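You operate a simulated robot arm through the tools that you are given. There is no shell and no other tool. Be economical: measure what you need, move in short steps, check, and stop when the job is done.

You run a simulated robot arm. Do the job below in one go: nothing can be reset, and whatever is moved stays where it is left.

TASK
Check the green module and sort it into the rack.
Fine: it sits in the teal carriage: push that home, press check once; GOOD or FAULT side as shown; leave the carriage out.
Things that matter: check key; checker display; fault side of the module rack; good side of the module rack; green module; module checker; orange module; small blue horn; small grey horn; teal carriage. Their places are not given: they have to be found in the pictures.

The check looks at the end state, three seconds after you hand in, the way a careful person would. Anything else that was tipped, shoved, dropped, spilled or broken makes it a failure.

THE ROBOT
A 7-joint arm with a two-finger parallel gripper, fixed in place. Base frame: the origin is at the foot of the arm, x ahead of it, y to its left, z up; the work surface is at about z = 0. Units: cm, rad, N and s.
With the tool pointing down near the work surface it reaches from about 24 to 62 cm from the base axis. Its first joint turns from -1.152 to 1.152 rad. Payload 2.6 kg.
The tool frame sits at the grasp point between the pads (the TCP): z along the fingers, y along the line on which they close. The tips reach 3 cm beyond it. Largest opening 9.4 cm; finger width 2.8, thickness 1; the body of the gripper, 5 by 9.6 cm, starts 5.5 cm behind the TCP.
Orientation is told as [roll, pitch, yaw] about the base's x, y, z axes, in that order, counted from this pose: with the fingers straight down and closing along the base's y, the tool's x points along the base's -x, its y along +y and its z along -z.

THE INTERFACE
- The arm moves only by the tool servo_tool. Its argument "commands" is a list that holds one entry, the list of rows, each a list of 6 numbers: the shift along the base's x, y, z in cm, then the turn, a rotation vector about the base's x, y, z in rad. In form: [[[dx, dy, dz, ax, ay, az], ...]]. A call has 1 to 8 rows; each row shifts and turns the commanded pose from where the row before left it. "hand" is the opening, from 0 (shut) to 1 (fully open), set as the call begins (left out, the last holds). A row lasts 0.2 s, in which the tool goes at most 5 cm and 0.15 rad; a call with a longer step from one row to the next is refused whole, and so is a gripper value outside its range. Where a pose cannot be reached the arm comes as near as it can. A force on the tool above 70 N (or 10 N above the force at the start of the call, whichever is more), or a blocked arm, ends the call early, and 0.2 s more pass. Each finger travels about 7.2 cm/s and halts on what it meets, pressing with about 32 N; the grip force reading is that of the motor and also rises with nothing between the fingers. The clock runs only during rows and for 0.2 s after the last one: add rows that do not move to give the fingers time. It gives the time, the measured TCP pose, the force on the tool (base axes), the opening and the grip force at its end, in the units of the frame above (readings bear some noise), with the torque about the TCP (base axes, N m) and any sound that the robot's microphone picked up.
- Cameras (640 x 400 px; columns grow to the right, rows downward): "scene" is fixed at [3.41, 47.23, 52.38]; the picture's right is [-0.44, -0.90, 0.00], its down [-0.82, 0.40, -0.42] and it looks along [0.37, -0.18, -0.91] (base axes); focal length 214 px, centre (320, 200). "wrist" rides on the gripper at [7.6, 1.4, -10.2] in the tool frame; the picture's right is [-0.18, 0.98, 0.00], its down [-0.75, -0.14, -0.64] and it looks along [-0.63, -0.12, 0.77] (tool axes); focal length 243 px, centre (320, 200).
- grab_frame(camera): a new picture of that camera. It takes no simulated time.
- locate(camera, pixels): there is no depth. For up to 12 entries [column, row, z] of the newest picture of that camera ("zoom" is the newest enlarged one), the place [x, y] in the base frame at which the ray of that pixel passes the height z, good to about 0.2 cm. It takes no simulated time.
- zoom(camera, box): a new picture of the part [left, top, right, bottom] of that camera's present view, enlarged. It takes no simulated time.
- finish_job(): hands the job in; it is judged then, once.

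Go step by step. Measure first, check grasps and placings, and put right what went wrong. The budget is 80 turns and 54 pictures, counting those below and the enlarged ones. Unless the task says otherwise, let go and move clear before handing in, and close with one line.

The tools are called after "Request:" by a JSON object that holds its "op" and its "data". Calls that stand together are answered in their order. servo_tool: Moves the arm, as the interface text tells. Its arguments: {"type":"object","properties":{"commands":{"type":"array"},"hand":{"type":"number"}},"required":["commands"]} The other tools are called the same way: grab_frame (camera) takes a picture; locate (camera, pixels) gives the place at which the rays of pixels pass given heights; zoom (camera, box) takes an enlarged picture of a part of a camera's view; finish_job () hands the job in.

At the start:

```text
time_s: 0.0
position: [37.94, 19.51, 33.99]
tcp_rot: [0.0, -0.001, 0.0]
force: [0.3, 0.6, 0.9]
ft_torque: [-0.02, -0.02, 0.01]
grip_width: 9.38
finger_force: 0.0
```

scene: 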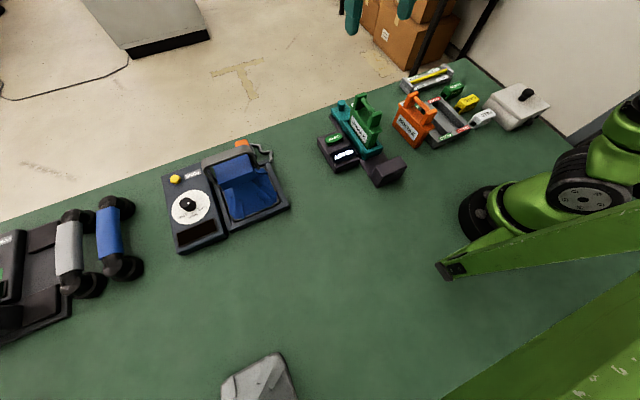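
wrist: 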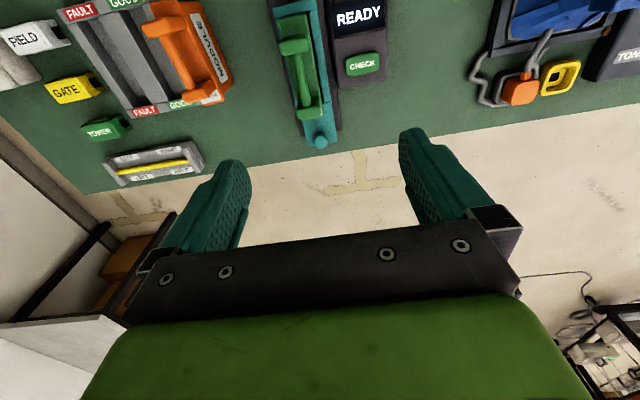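

The checker (scene about 350,145) shows READY. The green module sits in the teal carriage, and the rack with the orange module is next to it at about (430,120). I'll zoom in on both.

Request:
{"op": "zoom", "data": {"camera": "scene", "box": [300, 50, 560, 210]}}

Request:
{"op": "zoom", "data": {"camera": "wrist", "box": [40, 0, 420, 200]}}

```text
2.46 times, centred on (430, 130) of scene
```

zoom: 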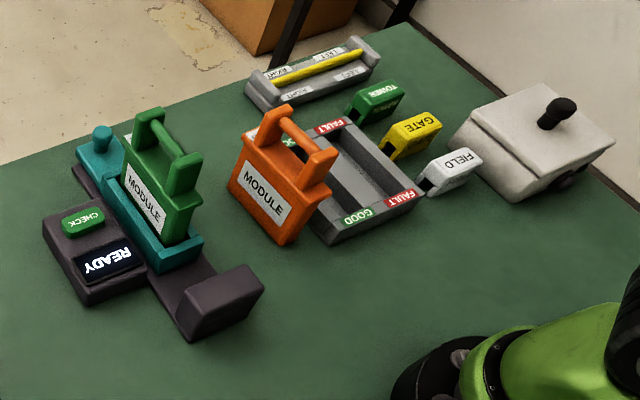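

```text
1.68 times, centred on (230, 100) of wrist
```

zoom: 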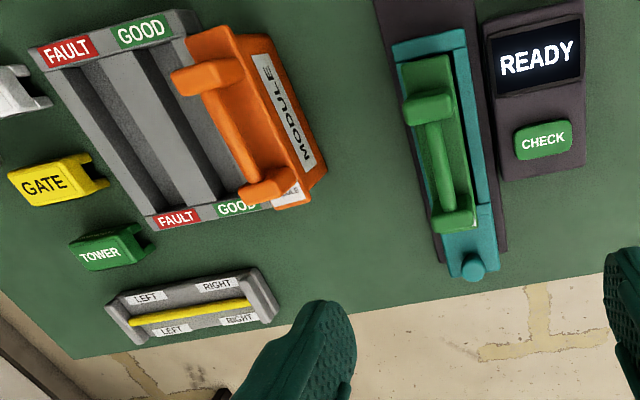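

I need rough positions of the checker, carriage, module and rack. I'll locate points from both raw views at plausible heights.

Request:
{"op": "locate", "data": {"camera": "wrist", "pixels": [[317, 140, 3], [290, 47, 8], [307, 108, 8], [362, 64, 2], [360, 15, 2], [80, 12, 2], [125, 2, 2], [145, 110, 2], [180, 104, 2], [160, 28, 9], [205, 92, 9], [325, 148, 0]]}}

Request:
{"op": "locate", "data": {"camera": "scene", "pixels": [[342, 104, 3], [362, 96, 8], [376, 114, 8], [334, 139, 2], [345, 155, 2], [463, 130, 2], [446, 138, 2], [434, 101, 2], [416, 98, 9], [430, 116, 9], [418, 147, 0], [385, 170, 2]]}}

```text
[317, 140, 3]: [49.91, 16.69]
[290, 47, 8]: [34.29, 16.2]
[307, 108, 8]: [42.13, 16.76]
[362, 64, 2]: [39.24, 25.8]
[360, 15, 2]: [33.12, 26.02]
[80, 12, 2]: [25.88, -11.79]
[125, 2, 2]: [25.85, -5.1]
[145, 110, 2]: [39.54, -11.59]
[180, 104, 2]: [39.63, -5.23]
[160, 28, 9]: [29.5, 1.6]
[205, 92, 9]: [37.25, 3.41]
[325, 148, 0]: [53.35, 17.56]
```

```text
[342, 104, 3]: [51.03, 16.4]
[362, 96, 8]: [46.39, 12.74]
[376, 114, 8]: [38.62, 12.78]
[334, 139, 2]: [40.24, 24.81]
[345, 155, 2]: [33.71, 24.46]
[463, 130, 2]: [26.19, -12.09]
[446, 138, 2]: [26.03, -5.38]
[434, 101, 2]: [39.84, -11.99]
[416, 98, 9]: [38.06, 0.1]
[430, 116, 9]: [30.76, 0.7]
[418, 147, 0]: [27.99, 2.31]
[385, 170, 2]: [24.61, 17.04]
```

The rack slots run along x, with FAULT at y≈-11.8 and GOOD at y≈-5.3. Orange stands on the +y side of GOOD, and the green handle is near (38, 16.5, 12). I'll tilt the camera to look down over both for a cleaner measurement.

Request:
{"op": "servo_tool", "data": {"commands": [[[0, -3, 0, 0, 0.15, 0], [0, -3, 0, 0, 0.15, 0], [0, -3, 0, 0, 0.15, 0], [0, 0, 0, 0, 0, 0]]]}}

Request:
{"op": "grab_frame", "data": {"camera": "wrist"}}

```text
time_s: 1.0
position: [38.12, 10.48, 33.99]
tcp_rot: [0.0, 0.452, -0.001]
force: [0.1, -0.9, 0.1]
ft_torque: [-0.01, 0.0, 0.02]
grip_width: 9.41
finger_force: 0.0
```

```text
49 pictures are left
```

wrist: 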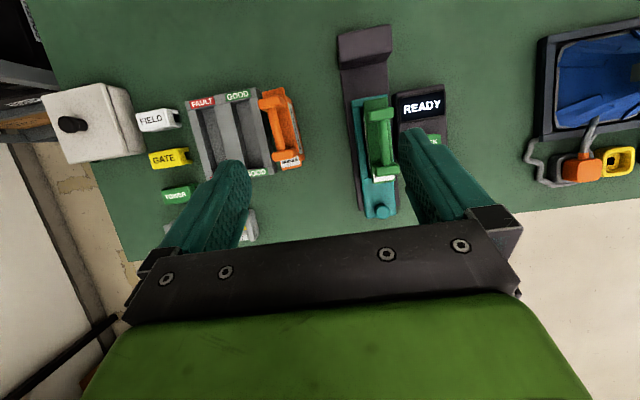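

Request:
{"op": "zoom", "data": {"camera": "wrist", "box": [170, 10, 470, 230]}}

```text
1.82 times, centred on (320, 120) of wrist
```

zoom: 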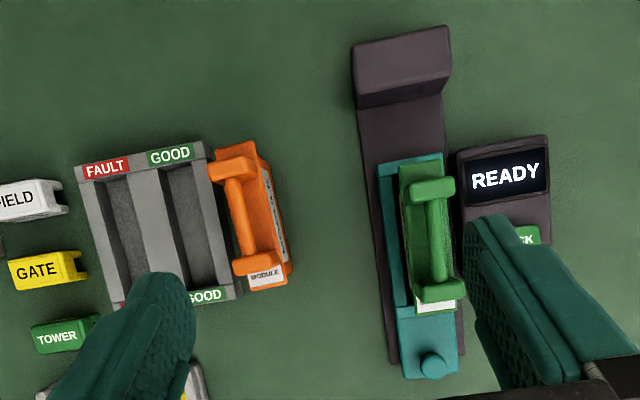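

From above, orange clearly stands on the table beside the rack and both slots are empty. The carriage has to travel toward -x to the dark block. I'll measure key points.

Request:
{"op": "locate", "data": {"camera": "zoom", "pixels": [[432, 365, 4], [410, 160, 3], [402, 104, 3], [402, 104, 1], [433, 187, 12], [440, 290, 12], [432, 378, 2.5], [118, 178, 2], [177, 165, 1], [207, 285, 1], [235, 170, 12], [255, 262, 12]]}}

Request:
{"op": "zoom", "data": {"camera": "scene", "box": [310, 85, 410, 195]}}

```text
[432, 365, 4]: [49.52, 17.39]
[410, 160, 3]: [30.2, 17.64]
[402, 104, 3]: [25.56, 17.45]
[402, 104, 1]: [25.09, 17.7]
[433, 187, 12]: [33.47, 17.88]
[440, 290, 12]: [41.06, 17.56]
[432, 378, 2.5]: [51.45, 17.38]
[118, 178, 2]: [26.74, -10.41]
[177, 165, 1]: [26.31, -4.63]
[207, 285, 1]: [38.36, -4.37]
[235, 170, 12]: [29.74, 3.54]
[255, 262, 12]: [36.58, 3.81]
```

```text
3.64 times, centred on (360, 140) of scene
```

zoom: 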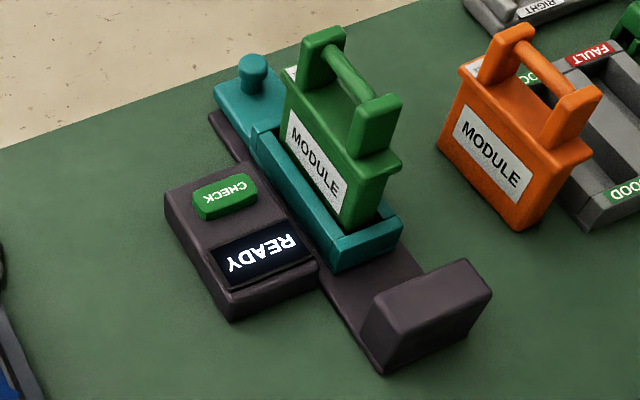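

The knob is at about (49.6, 17.4), top z≈5. The carriage needs about 4.7 cm of travel toward -x, and the module top is at z≈14. I'll approach the knob slightly tilted so the camera stays clear of the module.

Request:
{"op": "servo_tool", "data": {"commands": [[[4, 2.3, -2, 0, -0.15, 0], [4, 2.3, -2, 0, 0, 0], [4.4, 2.3, -1, 0, 0, 0], [0, 0, -4.5, 0, 0, 0], [0, 0, -4.5, 0, 0, 0], [0, 0, -4, 0, 0, 0], [0, 0, 0, 0, 0, 0]]], "hand": 0.48}}

Request:
{"op": "grab_frame", "data": {"camera": "wrist"}}

Request:
{"op": "zoom", "data": {"camera": "scene", "box": [290, 65, 410, 185]}}

```text
refused: row 1 steps farther than a row can; nothing moved
```

```text
46 pictures are left
```

wrist: 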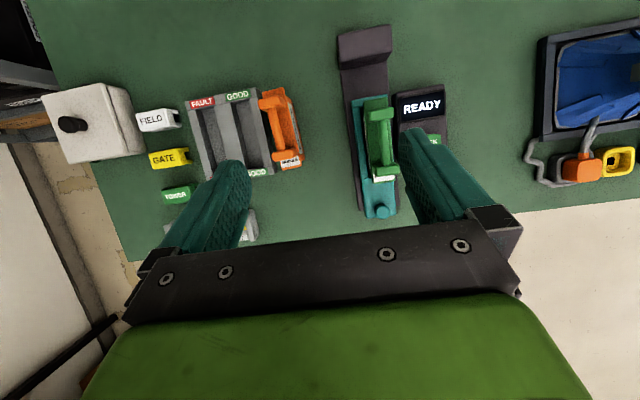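

```text
3.33 times, centred on (350, 125) of scene
```

zoom: 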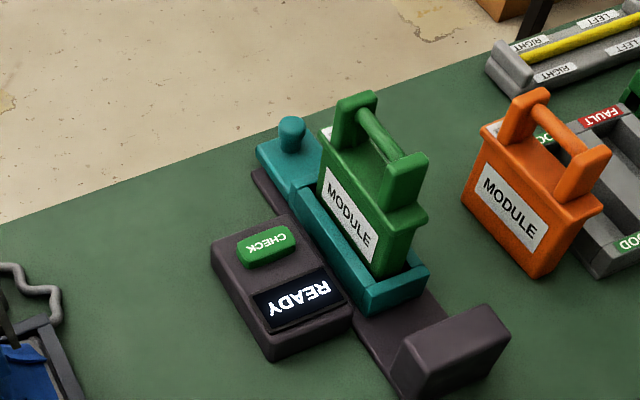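

The first row exceeded the 5 cm limit and nothing moved. I'll use shorter steps.

Request:
{"op": "servo_tool", "data": {"commands": [[[3.5, 2, -1, 0, -0.15, 0], [3.5, 2, -1, 0, 0, 0], [3.5, 2, -1, 0, 0, 0], [2, 0.9, -4, 0, 0, 0], [0, 0, -4.5, 0, 0, 0], [0, 0, -4.5, 0, 0, 0], [0, 0, 0, 0, 0, 0]]], "hand": 0.48}}

Request:
{"op": "grab_frame", "data": {"camera": "wrist"}}

```text
time_s: 2.6
position: [48.17, 16.39, 17.75]
tcp_rot: [0.001, 0.301, -0.001]
force: [-0.5, -0.5, -0.8]
ft_torque: [0.0, 0.02, 0.0]
grip_width: 4.51
finger_force: 0.2
out of reach, approached as far as the arm can: row 3
```

```text
44 pictures are left
```

wrist: 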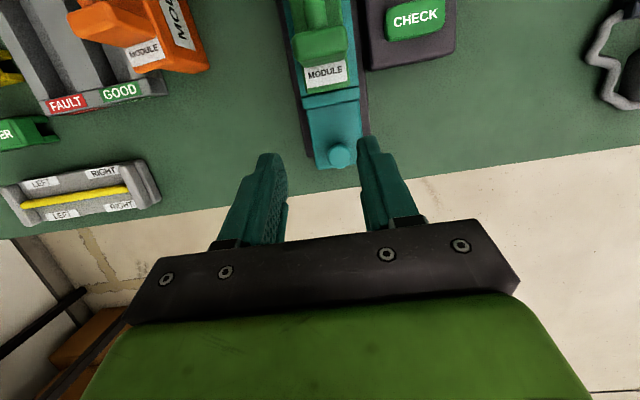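

It ended at (48.2, 16.4, 17.8) because row 3 was limited by reach. I'll re-measure the knob (pixel 339,154) and the check key from this view.

Request:
{"op": "locate", "data": {"camera": "wrist", "pixels": [[339, 154, 5], [339, 165, 3], [328, 30, 14], [415, 18, 3.5], [415, 18, 3], [375, 65, 2], [330, 100, 3]]}}

```text
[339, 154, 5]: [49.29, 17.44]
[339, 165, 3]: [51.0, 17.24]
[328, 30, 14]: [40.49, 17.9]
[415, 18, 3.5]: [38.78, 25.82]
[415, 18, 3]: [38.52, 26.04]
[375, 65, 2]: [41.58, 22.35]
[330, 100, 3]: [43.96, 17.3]
```

The knob is at (49.4, 17.4), so I'll move over it and go down to tips about 1 cm above its top.

Request:
{"op": "servo_tool", "data": {"commands": [[[2.1, 1.0, 0, 0, 0, 0], [0, 0, -4, 0, 0, 0], [0, 0, -4, 0, 0, 0], [0, 0, 0, 0, 0, 0]]]}}

Request:
{"op": "grab_frame", "data": {"camera": "wrist"}}

Request:
{"op": "zoom", "data": {"camera": "scene", "box": [290, 65, 410, 185]}}

```text
time_s: 3.6
position: [50.32, 17.54, 9.83]
tcp_rot: [0.0, 0.301, 0.001]
force: [-0.4, 0.2, 0.7]
ft_torque: [0.01, -0.03, 0.03]
grip_width: 4.51
finger_force: 0.0
```

```text
43 pictures are left
```

wrist: 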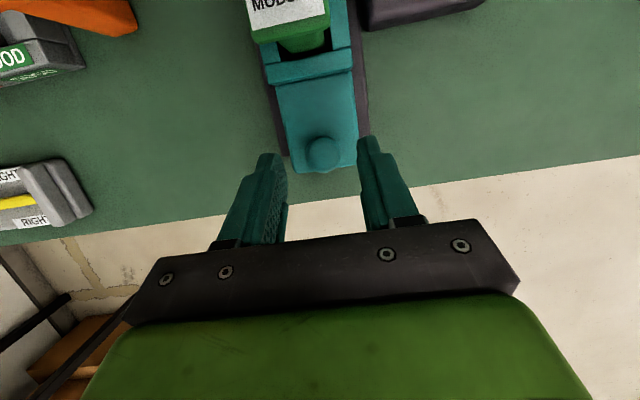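

```text
3.33 times, centred on (350, 125) of scene
```

zoom: 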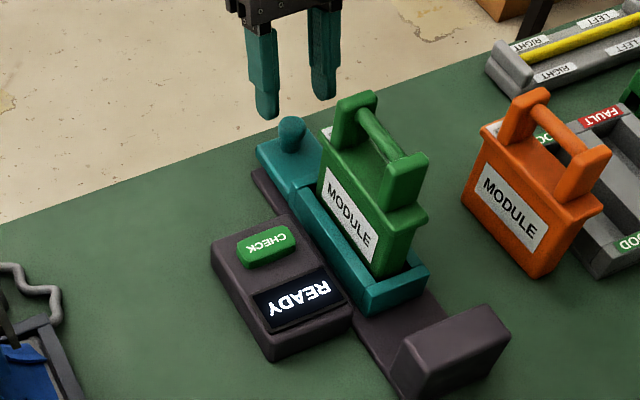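

The knob (322,153) is centred between the fingertips. I'll descend 2.8 cm and close.

Request:
{"op": "servo_tool", "data": {"commands": [[[0, 0, -1.5, 0, 0, 0], [0, 0, -1.3, 0, 0, 0], [0, 0, 0, 0, 0, 0]]]}}

Request:
{"op": "servo_tool", "data": {"commands": [[[0, 0, 0, 0, 0, 0], [0, 0, 0, 0, 0, 0], [0, 0, 0, 0, 0, 0]]], "hand": 0.05}}

Request:
{"op": "zoom", "data": {"camera": "scene", "box": [290, 65, 410, 185]}}

```text
time_s: 4.4
position: [50.4, 17.41, 7.06]
tcp_rot: [-0.001, 0.3, 0.001]
force: [0.4, 0.1, 0.5]
ft_torque: [0.03, -0.02, 0.01]
grip_width: 4.51
finger_force: 0.0
```

```text
time_s: 5.2
position: [50.37, 17.52, 7.0]
tcp_rot: [0.001, 0.301, 0.001]
force: [0.5, 5.9, -2.5]
ft_torque: [-0.12, -0.17, -0.01]
grip_width: 2.55
finger_force: 44.6
```

```text
3.33 times, centred on (350, 125) of scene
```

zoom: 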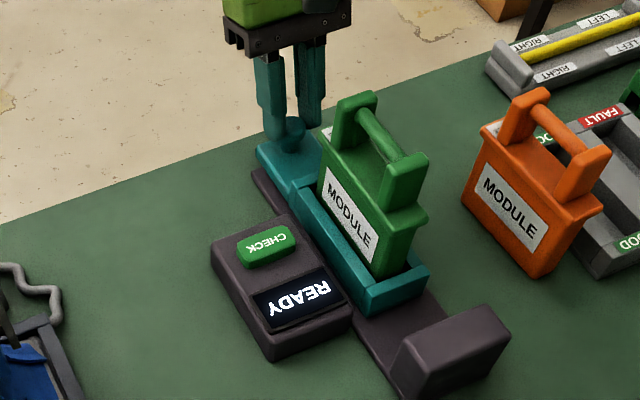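

The knob is gripped (width 2.55). I'll push toward -x in small steps.

Request:
{"op": "servo_tool", "data": {"commands": [[[-0.8, 0, 0, 0, 0, 0], [-0.8, 0, 0, 0, 0, 0], [-0.8, 0, 0, 0, 0, 0], [-0.8, 0, 0, 0, 0, 0], [-0.6, 0, 0, 0, 0, 0], [0, 0, 0, 0, 0, 0]]]}}

Request:
{"op": "zoom", "data": {"camera": "scene", "box": [290, 75, 410, 195]}}

```text
time_s: 6.6
position: [46.49, 17.49, 7.03]
tcp_rot: [0.0, 0.3, -0.001]
force: [-1.2, 2.0, -1.3]
ft_torque: [0.32, -0.11, 0.04]
grip_width: 2.55
finger_force: 45.6
```

```text
3.33 times, centred on (350, 135) of scene
```

zoom: 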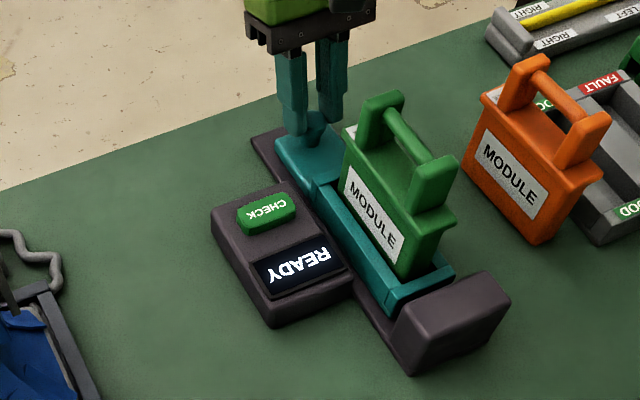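

The carriage slides and is near the block. I'll keep pushing in small steps until it seats.

Request:
{"op": "servo_tool", "data": {"commands": [[[-0.4, 0, 0, 0, 0, 0], [-0.4, 0, 0, 0, 0, 0], [-0.3, 0, 0, 0, 0, 0], [-0.3, 0, 0, 0, 0, 0], [-0.3, 0, 0, 0, 0, 0], [0, 0, 0, 0, 0, 0]]]}}

Request:
{"op": "zoom", "data": {"camera": "scene", "box": [290, 75, 410, 195]}}

```text
time_s: 8.0
position: [45.22, 17.54, 7.11]
tcp_rot: [0.002, 0.284, 0.004]
force: [38.2, 14.6, -15.5]
ft_torque: [0.13, -1.07, -0.16]
grip_width: 2.55
finger_force: 45.0
```

```text
3.33 times, centred on (350, 135) of scene
```

zoom: 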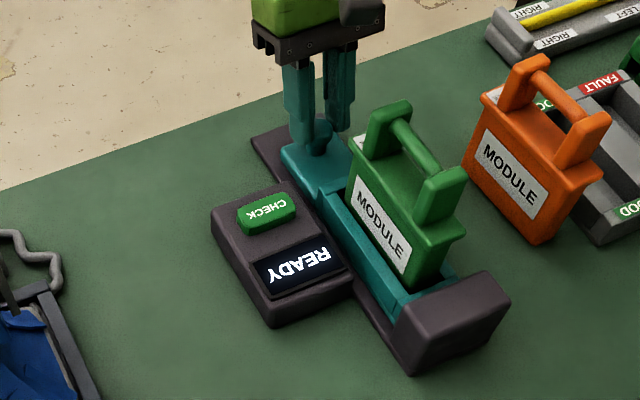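

At 38 N it is against the stop, after 5.1 cm of travel. I'll relax the push, release and rise.

Request:
{"op": "servo_tool", "data": {"commands": [[[0.3, 0, 0, 0, 0, 0], [0, 0, 0, 0, 0, 0]]]}}

Request:
{"op": "servo_tool", "data": {"commands": [[[0, 0, 0, 0, 0, 0], [0, 0, 0, 0, 0, 0], [0, 0, 4, 0, 0, 0], [0, 0, 4, 0, 0, 0], [0, 0, 4, 0, 0, 0], [0, 0, 0, 0, 0, 0]]], "hand": 0.48}}

Request:
{"op": "grab_frame", "data": {"camera": "wrist"}}

Request:
{"op": "zoom", "data": {"camera": "scene", "box": [290, 75, 410, 195]}}

```text
time_s: 8.6
position: [45.23, 17.52, 7.06]
tcp_rot: [0.0, 0.296, 0.003]
force: [16.6, 7.8, -2.6]
ft_torque: [-0.08, -1.5, 0.17]
grip_width: 2.53
finger_force: 44.9
```

```text
time_s: 10.0
position: [44.84, 17.59, 18.95]
tcp_rot: [-0.001, 0.299, 0.0]
force: [-1.1, 0.4, 0.3]
ft_torque: [-0.02, -0.02, 0.0]
grip_width: 4.52
finger_force: 0.1
```

```text
38 pictures are left
```

wrist: 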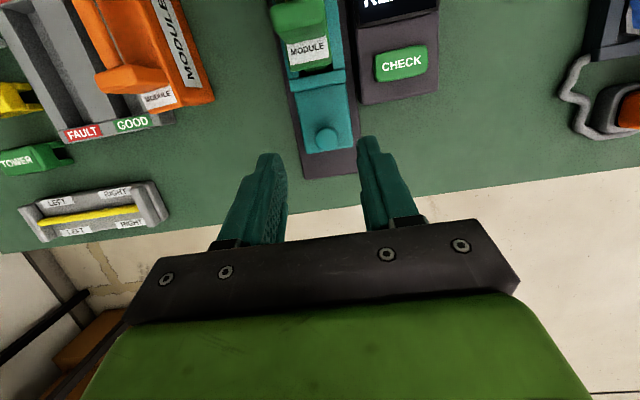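

```text
3.33 times, centred on (350, 135) of scene
```

zoom: 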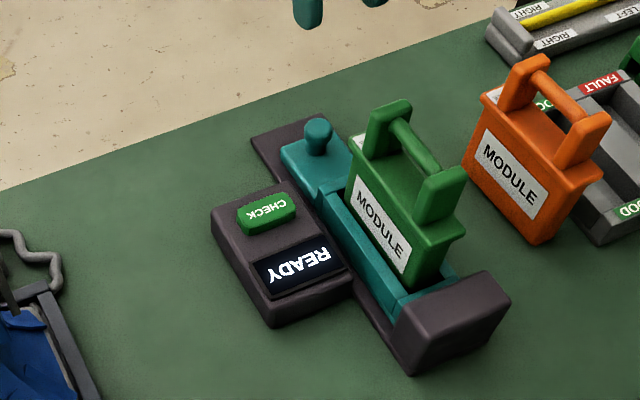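

The carriage is flush with the block and the display still reads READY. Now I'll locate the check key in both views.

Request:
{"op": "locate", "data": {"camera": "wrist", "pixels": [[401, 64, 2.5], [401, 64, 3], [401, 64, 3.5], [401, 64, 4]]}}

Request:
{"op": "locate", "data": {"camera": "scene", "pixels": [[334.1, 138, 2.5], [334.1, 138, 3], [334.1, 138, 3.5], [334.1, 138, 4]]}}

```text
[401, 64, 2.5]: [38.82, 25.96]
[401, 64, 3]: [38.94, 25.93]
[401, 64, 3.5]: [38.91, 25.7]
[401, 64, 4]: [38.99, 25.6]
```

```text
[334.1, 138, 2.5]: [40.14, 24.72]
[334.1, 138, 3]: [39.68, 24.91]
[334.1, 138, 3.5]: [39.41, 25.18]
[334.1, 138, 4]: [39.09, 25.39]
```

The key top is at about (39.0, 25.5, 4). I'll straighten the tool, close the fingers, and move above the key with tips about 2 cm above it.

Request:
{"op": "servo_tool", "data": {"commands": [[[-1, 4, 0, 0, -0.15, 0], [-2, 3.9, 0, 0, -0.15, 0], [-2.84, 0, 0, 0, 0, 0], [0, 0, -4.5, 0, 0, 0], [0, 0, -4.5, 0, 0, 0], [0, 0, 0, 0, 0, 0]]], "hand": 0.0}}

Request:
{"op": "zoom", "data": {"camera": "scene", "box": [290, 75, 410, 195]}}

Request:
{"op": "grab_frame", "data": {"camera": "wrist"}}

```text
time_s: 11.4
position: [39.59, 25.24, 10.12]
tcp_rot: [0.001, -0.002, -0.002]
force: [0.0, 0.2, 0.5]
ft_torque: [0.01, 0.0, 0.01]
grip_width: 0.0
finger_force: 31.7
```

```text
3.33 times, centred on (350, 135) of scene
```

zoom: 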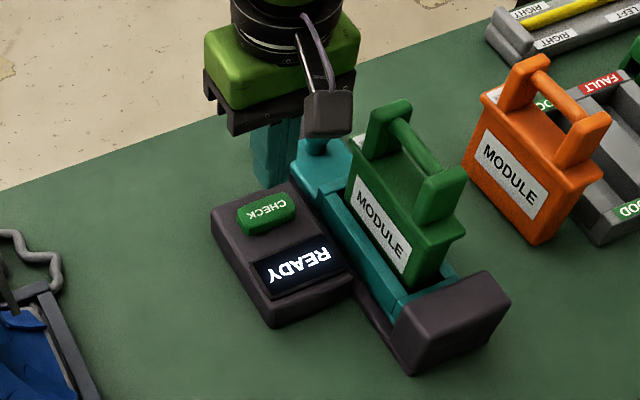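

```text
35 pictures are left
```

wrist: 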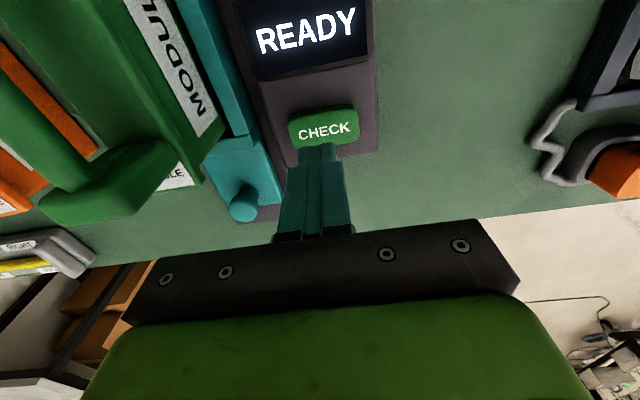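

Request:
{"op": "locate", "data": {"camera": "wrist", "pixels": [[324, 128, 3], [324, 128, 3.5], [290, 128, 3.5], [358, 128, 3.5], [320, 142, 7.1]]}}

```text
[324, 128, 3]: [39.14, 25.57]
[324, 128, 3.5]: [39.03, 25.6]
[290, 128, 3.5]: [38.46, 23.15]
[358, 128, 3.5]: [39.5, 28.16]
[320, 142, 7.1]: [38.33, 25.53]
```

The key centre is at (39.05, 25.6). I'll shift over it and descend to just above contact.

Request:
{"op": "servo_tool", "data": {"commands": [[[-0.5, 0.3, 0, 0, 0, 0], [0, 0, -1.5, 0, 0, 0], [0, 0, -1.0, 0, 0, 0], [0, 0, 0, 0, 0, 0]]]}}

Request:
{"op": "servo_tool", "data": {"commands": [[[0, 0, -0.3, 0, 0, 0], [0, 0, -0.2, 0, 0, 0], [0, 0, -0.2, 0, 0, 0]]]}}

```text
time_s: 12.4
position: [38.85, 25.82, 7.56]
tcp_rot: [0.001, 0.001, 0.0]
force: [0.2, -0.3, -0.1]
ft_torque: [-0.02, -0.02, 0.0]
grip_width: 0.0
finger_force: 32.0
```

```text
time_s: 13.2
position: [38.79, 25.62, 6.86]
tcp_rot: [0.001, 0.0, 0.001]
force: [-0.4, -0.9, 0.7]
ft_torque: [0.02, 0.04, 0.0]
grip_width: 0.0
finger_force: 32.1
heard: click
```

A click was heard at z=6.86. I'll check the display.

Request:
{"op": "zoom", "data": {"camera": "wrist", "box": [200, 0, 420, 150]}}

```text
2.67 times, centred on (310, 75) of wrist
```

zoom: 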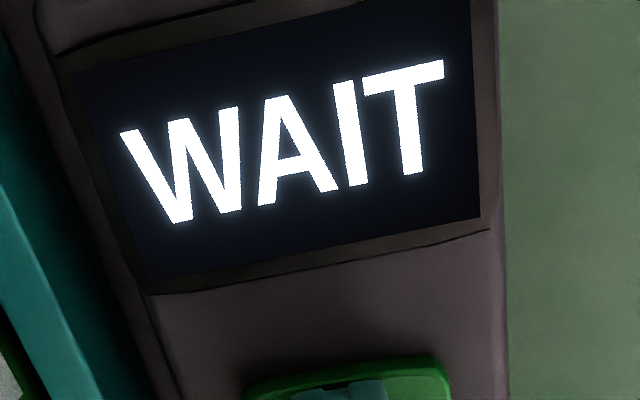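

The display shows WAIT, so the press registered. I'll lift straight up and wait.

Request:
{"op": "servo_tool", "data": {"commands": [[[0, 0, 2, 0, 0, 0], [0, 0, 2, 0, 0, 0], [0, 0, 0, 0, 0, 0], [0, 0, 0, 0, 0, 0], [0, 0, 0, 0, 0, 0], [0, 0, 0, 0, 0, 0], [0, 0, 0, 0, 0, 0], [0, 0, 0, 0, 0, 0]]]}}

Request:
{"op": "zoom", "data": {"camera": "wrist", "box": [200, 0, 420, 150]}}

```text
time_s: 15.0
position: [38.91, 25.54, 10.96]
tcp_rot: [0.0, -0.001, 0.0]
force: [-0.8, -0.3, 0.4]
ft_torque: [0.02, 0.02, 0.03]
grip_width: 0.0
finger_force: 32.3
```

```text
2.67 times, centred on (310, 75) of wrist
```

zoom: 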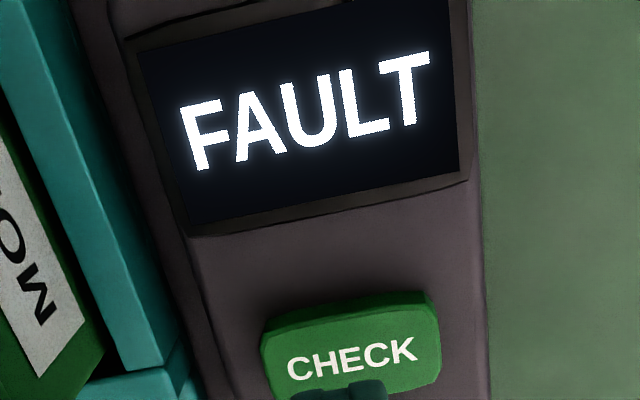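

FAULT is shown, so the module goes in the fault slot. I'll go back above the knob, tilted, and pull the carriage out.

Request:
{"op": "servo_tool", "data": {"commands": [[[0, 0, 4, 0, 0, 0], [0, 0, 4, 0, 0.15, 0], [4, 0, 0, 0, 0.15, 0], [2.3, -4, 0, 0, 0, 0], [0, -4, 0, 0, 0, 0], [0, 0, -4.5, 0, 0, 0], [0, 0, -4.5, 0, 0, 0], [0, 0, 0, 0, 0, 0]]], "hand": 0.48}}

Request:
{"op": "grab_frame", "data": {"camera": "wrist"}}

```text
time_s: 16.8
position: [45.01, 17.59, 9.95]
tcp_rot: [-0.001, 0.3, -0.001]
force: [0.2, -0.2, -0.8]
ft_torque: [0.01, 0.03, 0.0]
grip_width: 4.52
finger_force: 0.0
```

```text
32 pictures are left
```

wrist: 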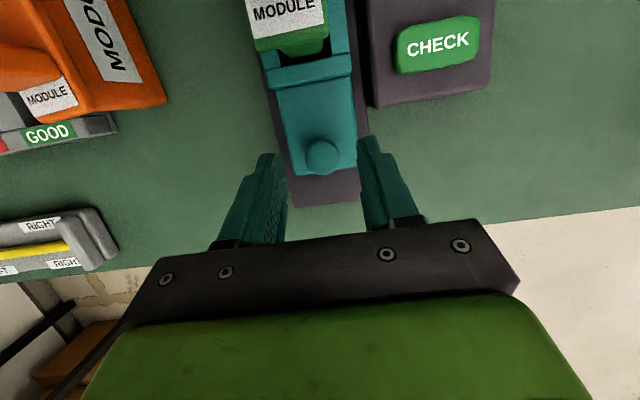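

The knob is at (322,157), the same alignment as before. I'll descend, grip, and pull +x by 5.1 cm.

Request:
{"op": "servo_tool", "data": {"commands": [[[0.2, 0, -1.5, 0, 0, 0], [0, 0, -1.4, 0, 0, 0], [0, 0, 0, 0, 0, 0]]]}}

Request:
{"op": "servo_tool", "data": {"commands": [[[0, 0, 0, 0, 0, 0], [0, 0, 0, 0, 0, 0], [0, 0, 0, 0, 0, 0]]], "hand": 0.05}}

Request:
{"op": "servo_tool", "data": {"commands": [[[0.7, 0, 0, 0, 0, 0], [0.8, 0, 0, 0, 0, 0], [0.8, 0, 0, 0, 0, 0], [0.8, 0, 0, 0, 0, 0], [0.8, 0, 0, 0, 0, 0], [0.8, 0, 0, 0, 0, 0], [0.4, 0, 0, 0, 0, 0], [0, 0, 0, 0, 0, 0]]]}}

Request:
{"op": "zoom", "data": {"camera": "scene", "box": [290, 65, 410, 185]}}

```text
time_s: 17.6
position: [45.14, 17.72, 7.15]
tcp_rot: [0.001, 0.3, 0.0]
force: [0.2, -0.4, 0.0]
ft_torque: [0.01, 0.0, -0.02]
grip_width: 4.51
finger_force: 0.0
```

```text
time_s: 18.4
position: [45.18, 17.55, 7.01]
tcp_rot: [-0.004, 0.3, -0.001]
force: [0.4, -9.9, -0.4]
ft_torque: [-0.01, -0.01, 0.03]
grip_width: 2.53
finger_force: 45.3
```

```text
time_s: 20.2
position: [50.41, 17.53, 7.0]
tcp_rot: [-0.006, 0.306, -0.008]
force: [-34.2, -31.0, 22.7]
ft_torque: [-0.7, 1.07, 0.01]
grip_width: 2.54
finger_force: 45.1
```

```text
3.33 times, centred on (350, 125) of scene
```

zoom: 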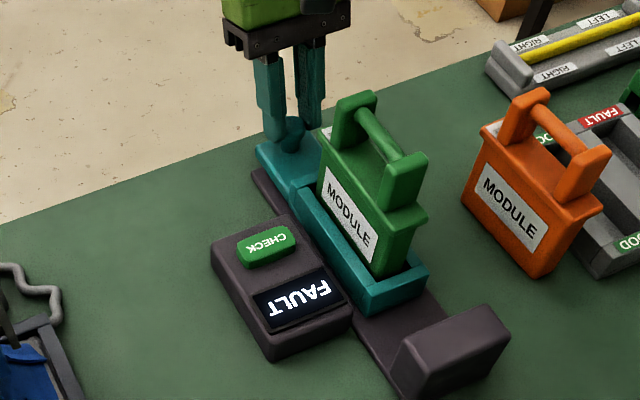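

The carriage is back at its outer stop. I'll relax, release, rise and look at the module handle.

Request:
{"op": "servo_tool", "data": {"commands": [[[-0.2, 0, 0, 0, 0, 0], [0, 0, 0, 0, 0, 0]]]}}

Request:
{"op": "servo_tool", "data": {"commands": [[[0, 0, 0, 0, 0, 0], [0, 0, 0, 0, 0, 0], [0, 0, 4.5, 0, 0, 0], [0, 0, 4.5, 0, 0, 0], [0, 0, 4.5, 0, 0, 0], [-3, 0, 3, 0, 0, 0], [-4, 0, 3, 0, 0, 0], [0, 0, 0, 0, 0, 0]]], "hand": 0.48}}

Request:
{"op": "grab_frame", "data": {"camera": "wrist"}}

```text
time_s: 20.8
position: [50.48, 17.49, 6.88]
tcp_rot: [-0.005, 0.298, -0.003]
force: [-11.0, -24.8, 6.9]
ft_torque: [-0.32, 1.08, 0.06]
grip_width: 2.52
finger_force: 45.0
```

```text
time_s: 22.6
position: [43.09, 17.85, 26.54]
tcp_rot: [-0.002, 0.3, 0.0]
force: [0.2, 0.3, 0.3]
ft_torque: [0.03, -0.04, -0.01]
grip_width: 4.51
finger_force: 0.1
```

```text
30 pictures are left
```

wrist: 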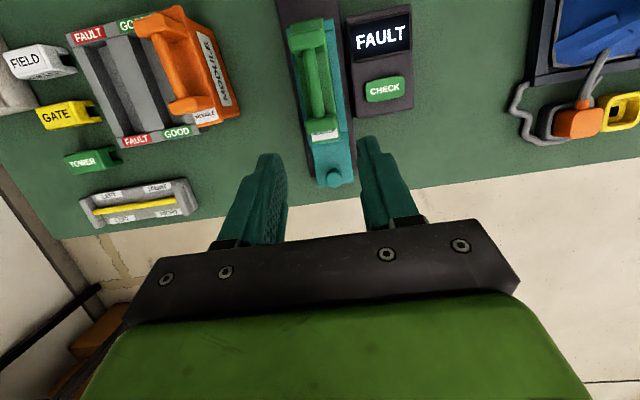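

Request:
{"op": "zoom", "data": {"camera": "wrist", "box": [60, 0, 380, 200]}}

```text
2.00 times, centred on (220, 100) of wrist
```

zoom: 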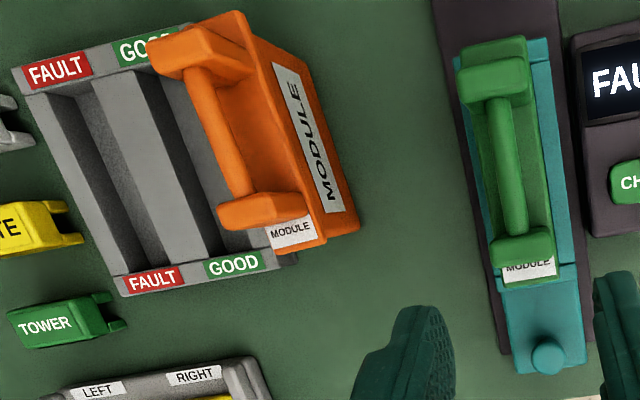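

Request:
{"op": "zoom", "data": {"camera": "wrist", "box": [60, 10, 220, 160]}}

```text
2.67 times, centred on (140, 85) of wrist
```

zoom: 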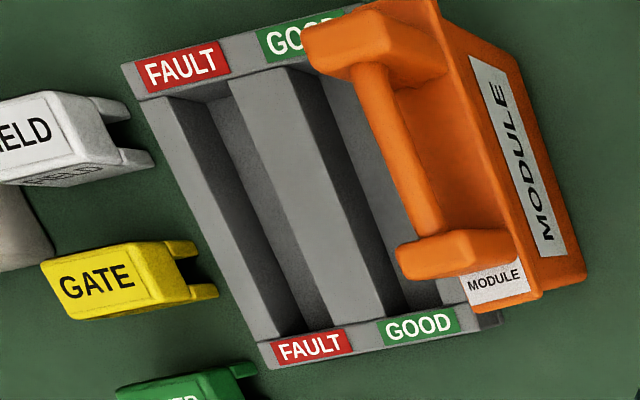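

Request:
{"op": "locate", "data": {"camera": "zoom", "pixels": [[182, 67, 2.3], [312, 346, 2.3], [418, 327, 2.3], [180, 98, 2.3], [274, 336, 2.3], [229, 82, 2.3], [327, 325, 2.3], [290, 72, 2.3], [388, 312, 2.3], [204, 100, 0.5], [305, 328, 0.5], [270, 367, 2.3]]}}

Request:
{"op": "locate", "data": {"camera": "wrist", "pixels": [[306, 45, 13.5], [320, 118, 13.5], [313, 82, 13.5], [310, 45, 12], [320, 125, 12]]}}

Request:
{"op": "zoom", "data": {"camera": "scene", "box": [390, 80, 490, 160]}}

```text
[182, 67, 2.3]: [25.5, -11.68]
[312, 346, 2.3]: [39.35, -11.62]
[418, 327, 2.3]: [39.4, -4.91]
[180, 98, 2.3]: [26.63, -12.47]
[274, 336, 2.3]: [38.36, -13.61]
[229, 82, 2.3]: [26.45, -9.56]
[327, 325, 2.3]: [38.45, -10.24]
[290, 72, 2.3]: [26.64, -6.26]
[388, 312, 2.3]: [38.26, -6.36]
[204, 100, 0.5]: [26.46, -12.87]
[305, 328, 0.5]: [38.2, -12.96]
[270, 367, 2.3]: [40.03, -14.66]
```

```text
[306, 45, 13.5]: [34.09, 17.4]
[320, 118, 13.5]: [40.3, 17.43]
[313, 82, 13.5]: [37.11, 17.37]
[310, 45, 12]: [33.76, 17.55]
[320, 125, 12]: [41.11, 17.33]
```

```text
5.00 times, centred on (440, 120) of scene
```

zoom: 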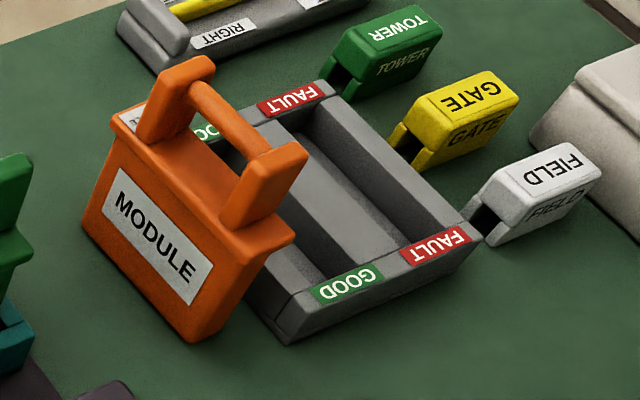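

The fault slot spans y≈-13.2 to -9.9 and x≈26.5 to 38.4, so its centre is about (32.5, -11.6). The green handle centre is (37.1, 17.4). I'll triangulate the bar height from the scene view.

Request:
{"op": "locate", "data": {"camera": "scene", "pixels": [[371.9, 104.9, 11], [371.9, 104.9, 12], [371.9, 104.9, 13], [361.2, 93.8, 14], [379.5, 111.9, 14]]}}

Request:
{"op": "locate", "data": {"camera": "wrist", "pixels": [[313, 82, 11], [313, 82, 12], [313, 82, 13], [313, 82, 14]]}}

Request:
{"op": "servo_tool", "data": {"commands": [[[-2, -0.2, 0, 0, -0.15, 0], [-2, -0.2, 0, 0, -0.15, 0], [-2, 0, -2, 0, 0, 0], [0, 0, -3.5, 0, 0, 0], [0, 0, 0, 0, 0, 0]]]}}

Request:
{"op": "zoom", "data": {"camera": "scene", "box": [300, 55, 420, 175]}}

Request:
{"op": "grab_frame", "data": {"camera": "wrist"}}

```text
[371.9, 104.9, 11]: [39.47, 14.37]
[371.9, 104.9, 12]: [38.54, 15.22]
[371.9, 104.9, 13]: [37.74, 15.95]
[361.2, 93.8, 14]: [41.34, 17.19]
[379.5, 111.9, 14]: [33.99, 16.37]
```

```text
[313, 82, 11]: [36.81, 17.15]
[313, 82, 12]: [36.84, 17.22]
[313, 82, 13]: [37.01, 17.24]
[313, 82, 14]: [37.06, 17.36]
```

```text
time_s: 23.8
position: [37.11, 17.23, 21.0]
tcp_rot: [0.0, -0.001, -0.001]
force: [-0.3, -0.2, 0.8]
ft_torque: [-0.04, 0.01, -0.01]
grip_width: 4.51
finger_force: 0.0
```

```text
3.33 times, centred on (360, 115) of scene
```

zoom: 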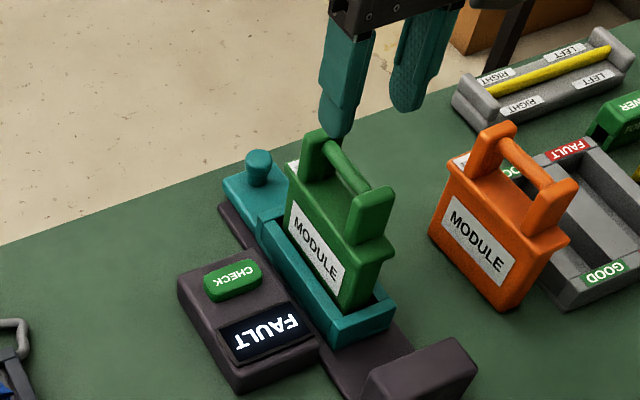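

```text
25 pictures are left
```

wrist: 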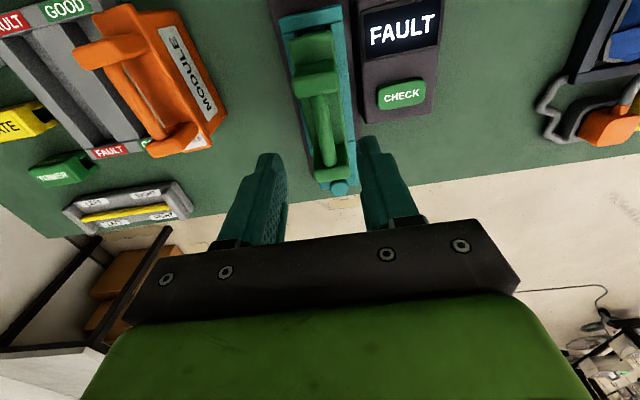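

The bar is at z≈14. I'll descend so the tips reach about 12.3, then check before closing.

Request:
{"op": "servo_tool", "data": {"commands": [[[0, 0.15, -2, 0, 0, 0], [0, 0, -2, 0, 0, 0], [0, 0, -1.8, 0, 0, 0], [0, 0, 0, 0, 0, 0]]]}}

Request:
{"op": "zoom", "data": {"camera": "scene", "box": [300, 55, 420, 175]}}

Request:
{"op": "grab_frame", "data": {"camera": "wrist"}}

```text
time_s: 24.8
position: [37.17, 17.53, 14.82]
tcp_rot: [0.002, 0.0, -0.001]
force: [-0.2, -0.6, -0.3]
ft_torque: [0.02, 0.03, 0.03]
grip_width: 4.47
finger_force: 0.0
```

```text
3.33 times, centred on (360, 115) of scene
```

zoom: 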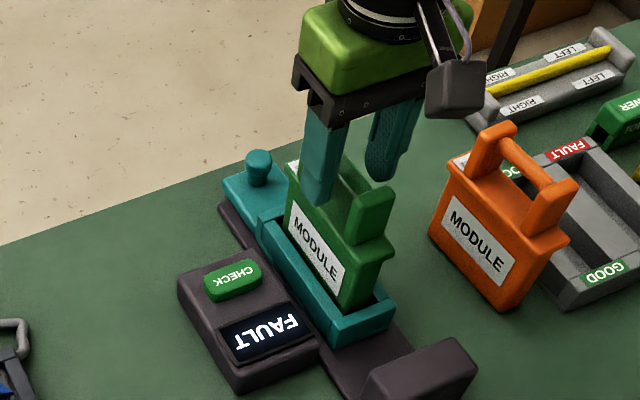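

```text
23 pictures are left
```

wrist: 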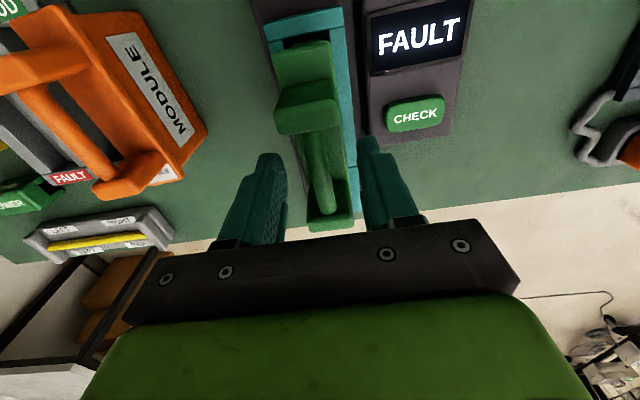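

The fingers straddle the bar between the posts. I'll close.

Request:
{"op": "servo_tool", "data": {"commands": [[[0, 0, 0, 0, 0, 0], [0, 0, 0, 0, 0, 0], [0, 0, 0, 0, 0, 0], [0, 0, 0, 0, 0, 0]]], "hand": 0.0}}

Request:
{"op": "servo_tool", "data": {"commands": [[[0, 0, 0.5, 0, 0, 0], [0, 0, 0.5, 0, 0, 0], [0, 0, 1, 0, 0, 0], [0, 0, 0, 0, 0, 0]]]}}

Request:
{"op": "zoom", "data": {"camera": "scene", "box": [300, 55, 420, 175]}}

```text
time_s: 25.8
position: [37.21, 17.44, 14.91]
tcp_rot: [0.001, 0.001, 0.001]
force: [0.9, 0.4, -1.1]
ft_torque: [0.0, -0.04, -0.02]
grip_width: 1.14
finger_force: 31.7
```

```text
time_s: 26.8
position: [37.3, 17.43, 17.16]
tcp_rot: [0.0, 0.001, 0.0]
force: [0.2, 0.0, -2.2]
ft_torque: [-0.02, 0.01, 0.01]
grip_width: 1.12
finger_force: 32.5
```

```text
3.33 times, centred on (360, 115) of scene
```

zoom: 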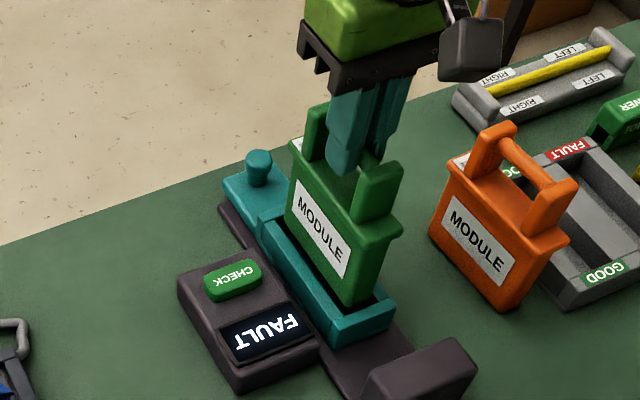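

The module lifted cleanly. I'll raise it clear of orange, then carry it across to the fault slot.

Request:
{"op": "servo_tool", "data": {"commands": [[[0, 0, 3, 0, 0, 0], [0, 0, 4, 0, 0, 0], [0, 0, 4, 0, 0, 0], [0, 0, 3, 0, 0, 0], [-0.5, -3, 0, 0, 0, 0], [-0.7, -4, 0, 0, 0, 0], [-0.7, -4, 0, 0, 0, 0], [-0.7, -4, 0, 0, 0, 0]]]}}

Request:
{"op": "servo_tool", "data": {"commands": [[[-0.7, -4, 0, 0, 0, 0], [-0.7, -4, 0, 0, 0, 0], [-0.7, -4, 0, 0, 0, 0], [0, -2, 0, 0, 0, 0], [0, 0, 0, 0, 0, 0]]]}}

Request:
{"op": "grab_frame", "data": {"camera": "wrist"}}

Request:
{"op": "grab_frame", "data": {"camera": "scene"}}

```text
time_s: 28.6
position: [34.69, 2.58, 31.1]
tcp_rot: [0.0, -0.001, 0.0]
force: [0.2, 0.6, -2.3]
ft_torque: [0.03, -0.01, 0.0]
grip_width: 1.16
finger_force: 31.7
```

```text
time_s: 29.8
position: [32.44, -11.67, 30.97]
tcp_rot: [0.001, -0.001, 0.001]
force: [-0.1, 1.1, -2.7]
ft_torque: [-0.01, 0.01, 0.01]
grip_width: 1.1
finger_force: 32.0
```

```text
21 pictures are left
```

wrist: 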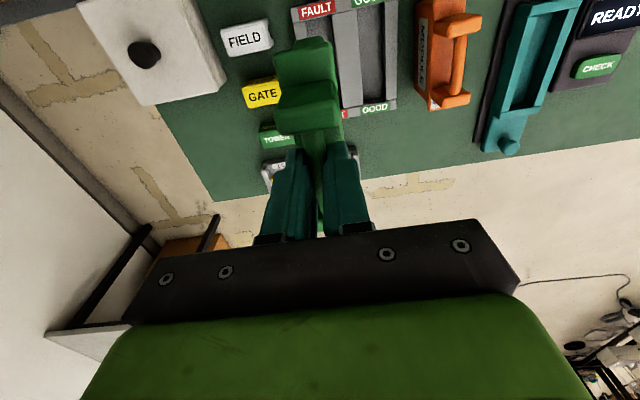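

```text
20 pictures are left
```

scene: 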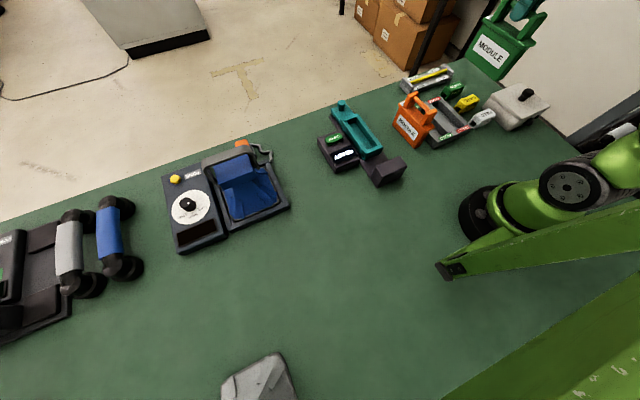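

The module is above the fault slot. I'll check the rack and empty pocket geometry before lowering.

Request:
{"op": "zoom", "data": {"camera": "wrist", "box": [260, 0, 480, 130]}}

Request:
{"op": "locate", "data": {"camera": "wrist", "pixels": [[318, 9, 2.3], [375, 108, 2.3], [366, 2, 2.3], [334, 14, 2.3], [345, 106, 2.3], [359, 10, 2.3], [369, 103, 2.3]]}}

Request:
{"op": "zoom", "data": {"camera": "scene", "box": [320, 90, 400, 170]}}

```text
2.91 times, centred on (370, 65) of wrist
```

zoom: 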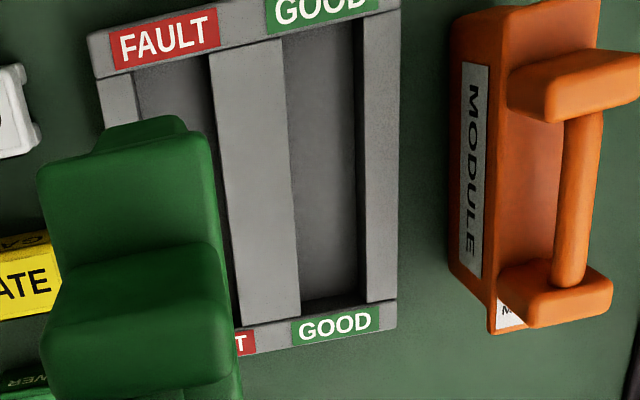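

```text
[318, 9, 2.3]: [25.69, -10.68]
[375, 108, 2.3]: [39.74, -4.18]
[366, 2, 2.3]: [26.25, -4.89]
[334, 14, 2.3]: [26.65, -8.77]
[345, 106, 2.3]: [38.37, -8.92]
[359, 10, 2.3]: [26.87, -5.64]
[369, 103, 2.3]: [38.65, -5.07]
```

```text
5.00 times, centred on (360, 130) of scene
```

zoom: 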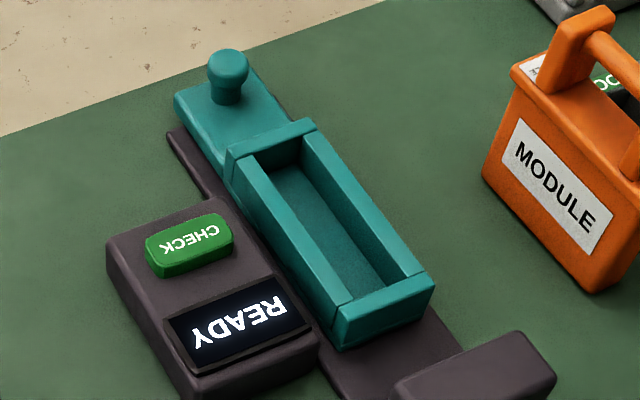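

This near-vertical view puts the FAULT label at y≈-10.7. The earlier oblique view was biased because the rack top is nearer z≈3.5. I'll refine the slot edges at that height.

Request:
{"op": "locate", "data": {"camera": "wrist", "pixels": [[307.1, 20.5, 3.5], [332.9, 17, 3.5], [358, 10.5, 3.5], [384.4, 8, 3.5], [318, 9, 3.5], [342.5, 107, 3.5], [363.5, 103, 3.5], [386, 100, 3.5], [375, 108, 3.5], [398, 109, 3.5]]}}

Request:
{"op": "locate", "data": {"camera": "scene", "pixels": [[463, 130, 3.5], [446, 138, 3.5], [434, 101, 3.5], [380.4, 148, 3.5], [389.4, 150.2, 3.5], [366.0, 123, 3.5], [376, 117.5, 3.5], [400.0, 145, 3.5]]}}

```text
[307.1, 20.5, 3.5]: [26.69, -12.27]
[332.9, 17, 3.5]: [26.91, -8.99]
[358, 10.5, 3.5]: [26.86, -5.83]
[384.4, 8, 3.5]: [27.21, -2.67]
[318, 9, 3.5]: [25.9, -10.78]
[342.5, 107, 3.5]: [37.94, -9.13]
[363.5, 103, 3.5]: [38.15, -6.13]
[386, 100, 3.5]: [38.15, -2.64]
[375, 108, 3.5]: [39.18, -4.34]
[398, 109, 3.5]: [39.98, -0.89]
```

```text
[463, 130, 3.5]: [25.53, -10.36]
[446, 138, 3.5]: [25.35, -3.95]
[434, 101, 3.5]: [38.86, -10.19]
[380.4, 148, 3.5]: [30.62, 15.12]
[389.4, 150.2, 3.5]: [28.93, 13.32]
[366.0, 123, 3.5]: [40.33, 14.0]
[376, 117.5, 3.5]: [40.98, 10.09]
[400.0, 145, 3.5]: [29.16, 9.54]
```

Request:
{"op": "locate", "data": {"camera": "scene", "pixels": [[353, 118.6, 2.5], [353, 118.6, 3], [353, 118.6, 3.5], [372, 147.4, 2.5], [372, 147.4, 3], [372, 147.4, 3.5]]}}

Request:
{"op": "servo_tool", "data": {"commands": [[[0, 1.0, 0, 0, 0, 0], [0, 0, -3, 0, 0, 0], [0, 0, -3, 0, 0, 0], [0, 0, -3, 0, 0, 0], [0, 0, 0, 0, 0, 0]]]}}

Request:
{"op": "grab_frame", "data": {"camera": "wrist"}}

Request:
{"op": "zoom", "data": {"camera": "scene", "box": [390, 10, 550, 160]}}

```text
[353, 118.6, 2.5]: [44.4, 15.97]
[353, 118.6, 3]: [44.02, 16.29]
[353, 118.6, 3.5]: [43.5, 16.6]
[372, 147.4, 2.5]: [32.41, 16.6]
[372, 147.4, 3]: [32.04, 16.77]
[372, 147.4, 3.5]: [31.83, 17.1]
```

```text
time_s: 31.0
position: [32.4, -10.49, 22.25]
tcp_rot: [-0.001, 0.0, 0.0]
force: [0.6, -0.1, -2.8]
ft_torque: [0.01, 0.01, 0.02]
grip_width: 1.13
finger_force: 32.6
```

```text
17 pictures are left
```

wrist: 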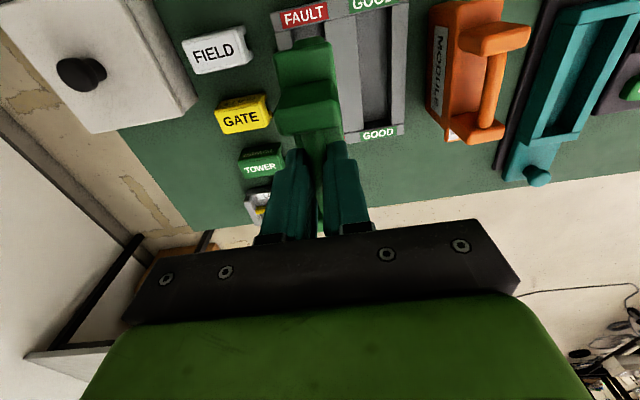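

```text
2.67 times, centred on (470, 85) of scene
```

zoom: 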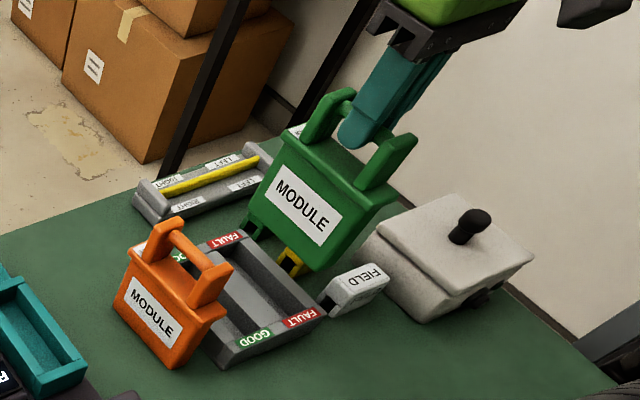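

Request:
{"op": "zoom", "data": {"camera": "wrist", "box": [240, 0, 440, 150]}}

```text
2.67 times, centred on (340, 75) of wrist
```

zoom: 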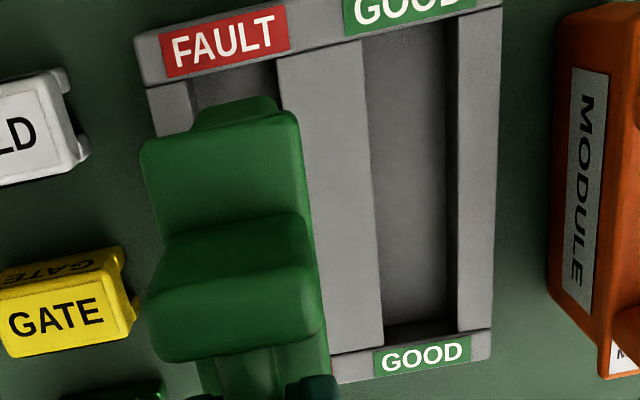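

Request:
{"op": "locate", "data": {"camera": "zoom", "pixels": [[190, 82, 3.5], [277, 62, 3.5], [225, 40, 3.5], [364, 42, 3.5], [448, 20, 3.5], [332, 354, 3.5], [383, 346, 3.5], [458, 332, 3.5], [423, 355, 3.5], [411, 8, 3.5], [235, 108, 15]]}}

```text
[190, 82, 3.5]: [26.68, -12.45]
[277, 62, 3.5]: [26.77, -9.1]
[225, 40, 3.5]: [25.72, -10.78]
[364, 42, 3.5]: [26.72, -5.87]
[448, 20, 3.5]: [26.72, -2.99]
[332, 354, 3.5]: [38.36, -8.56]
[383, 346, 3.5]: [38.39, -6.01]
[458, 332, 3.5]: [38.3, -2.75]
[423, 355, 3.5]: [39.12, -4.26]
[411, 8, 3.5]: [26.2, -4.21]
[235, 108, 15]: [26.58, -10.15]
```

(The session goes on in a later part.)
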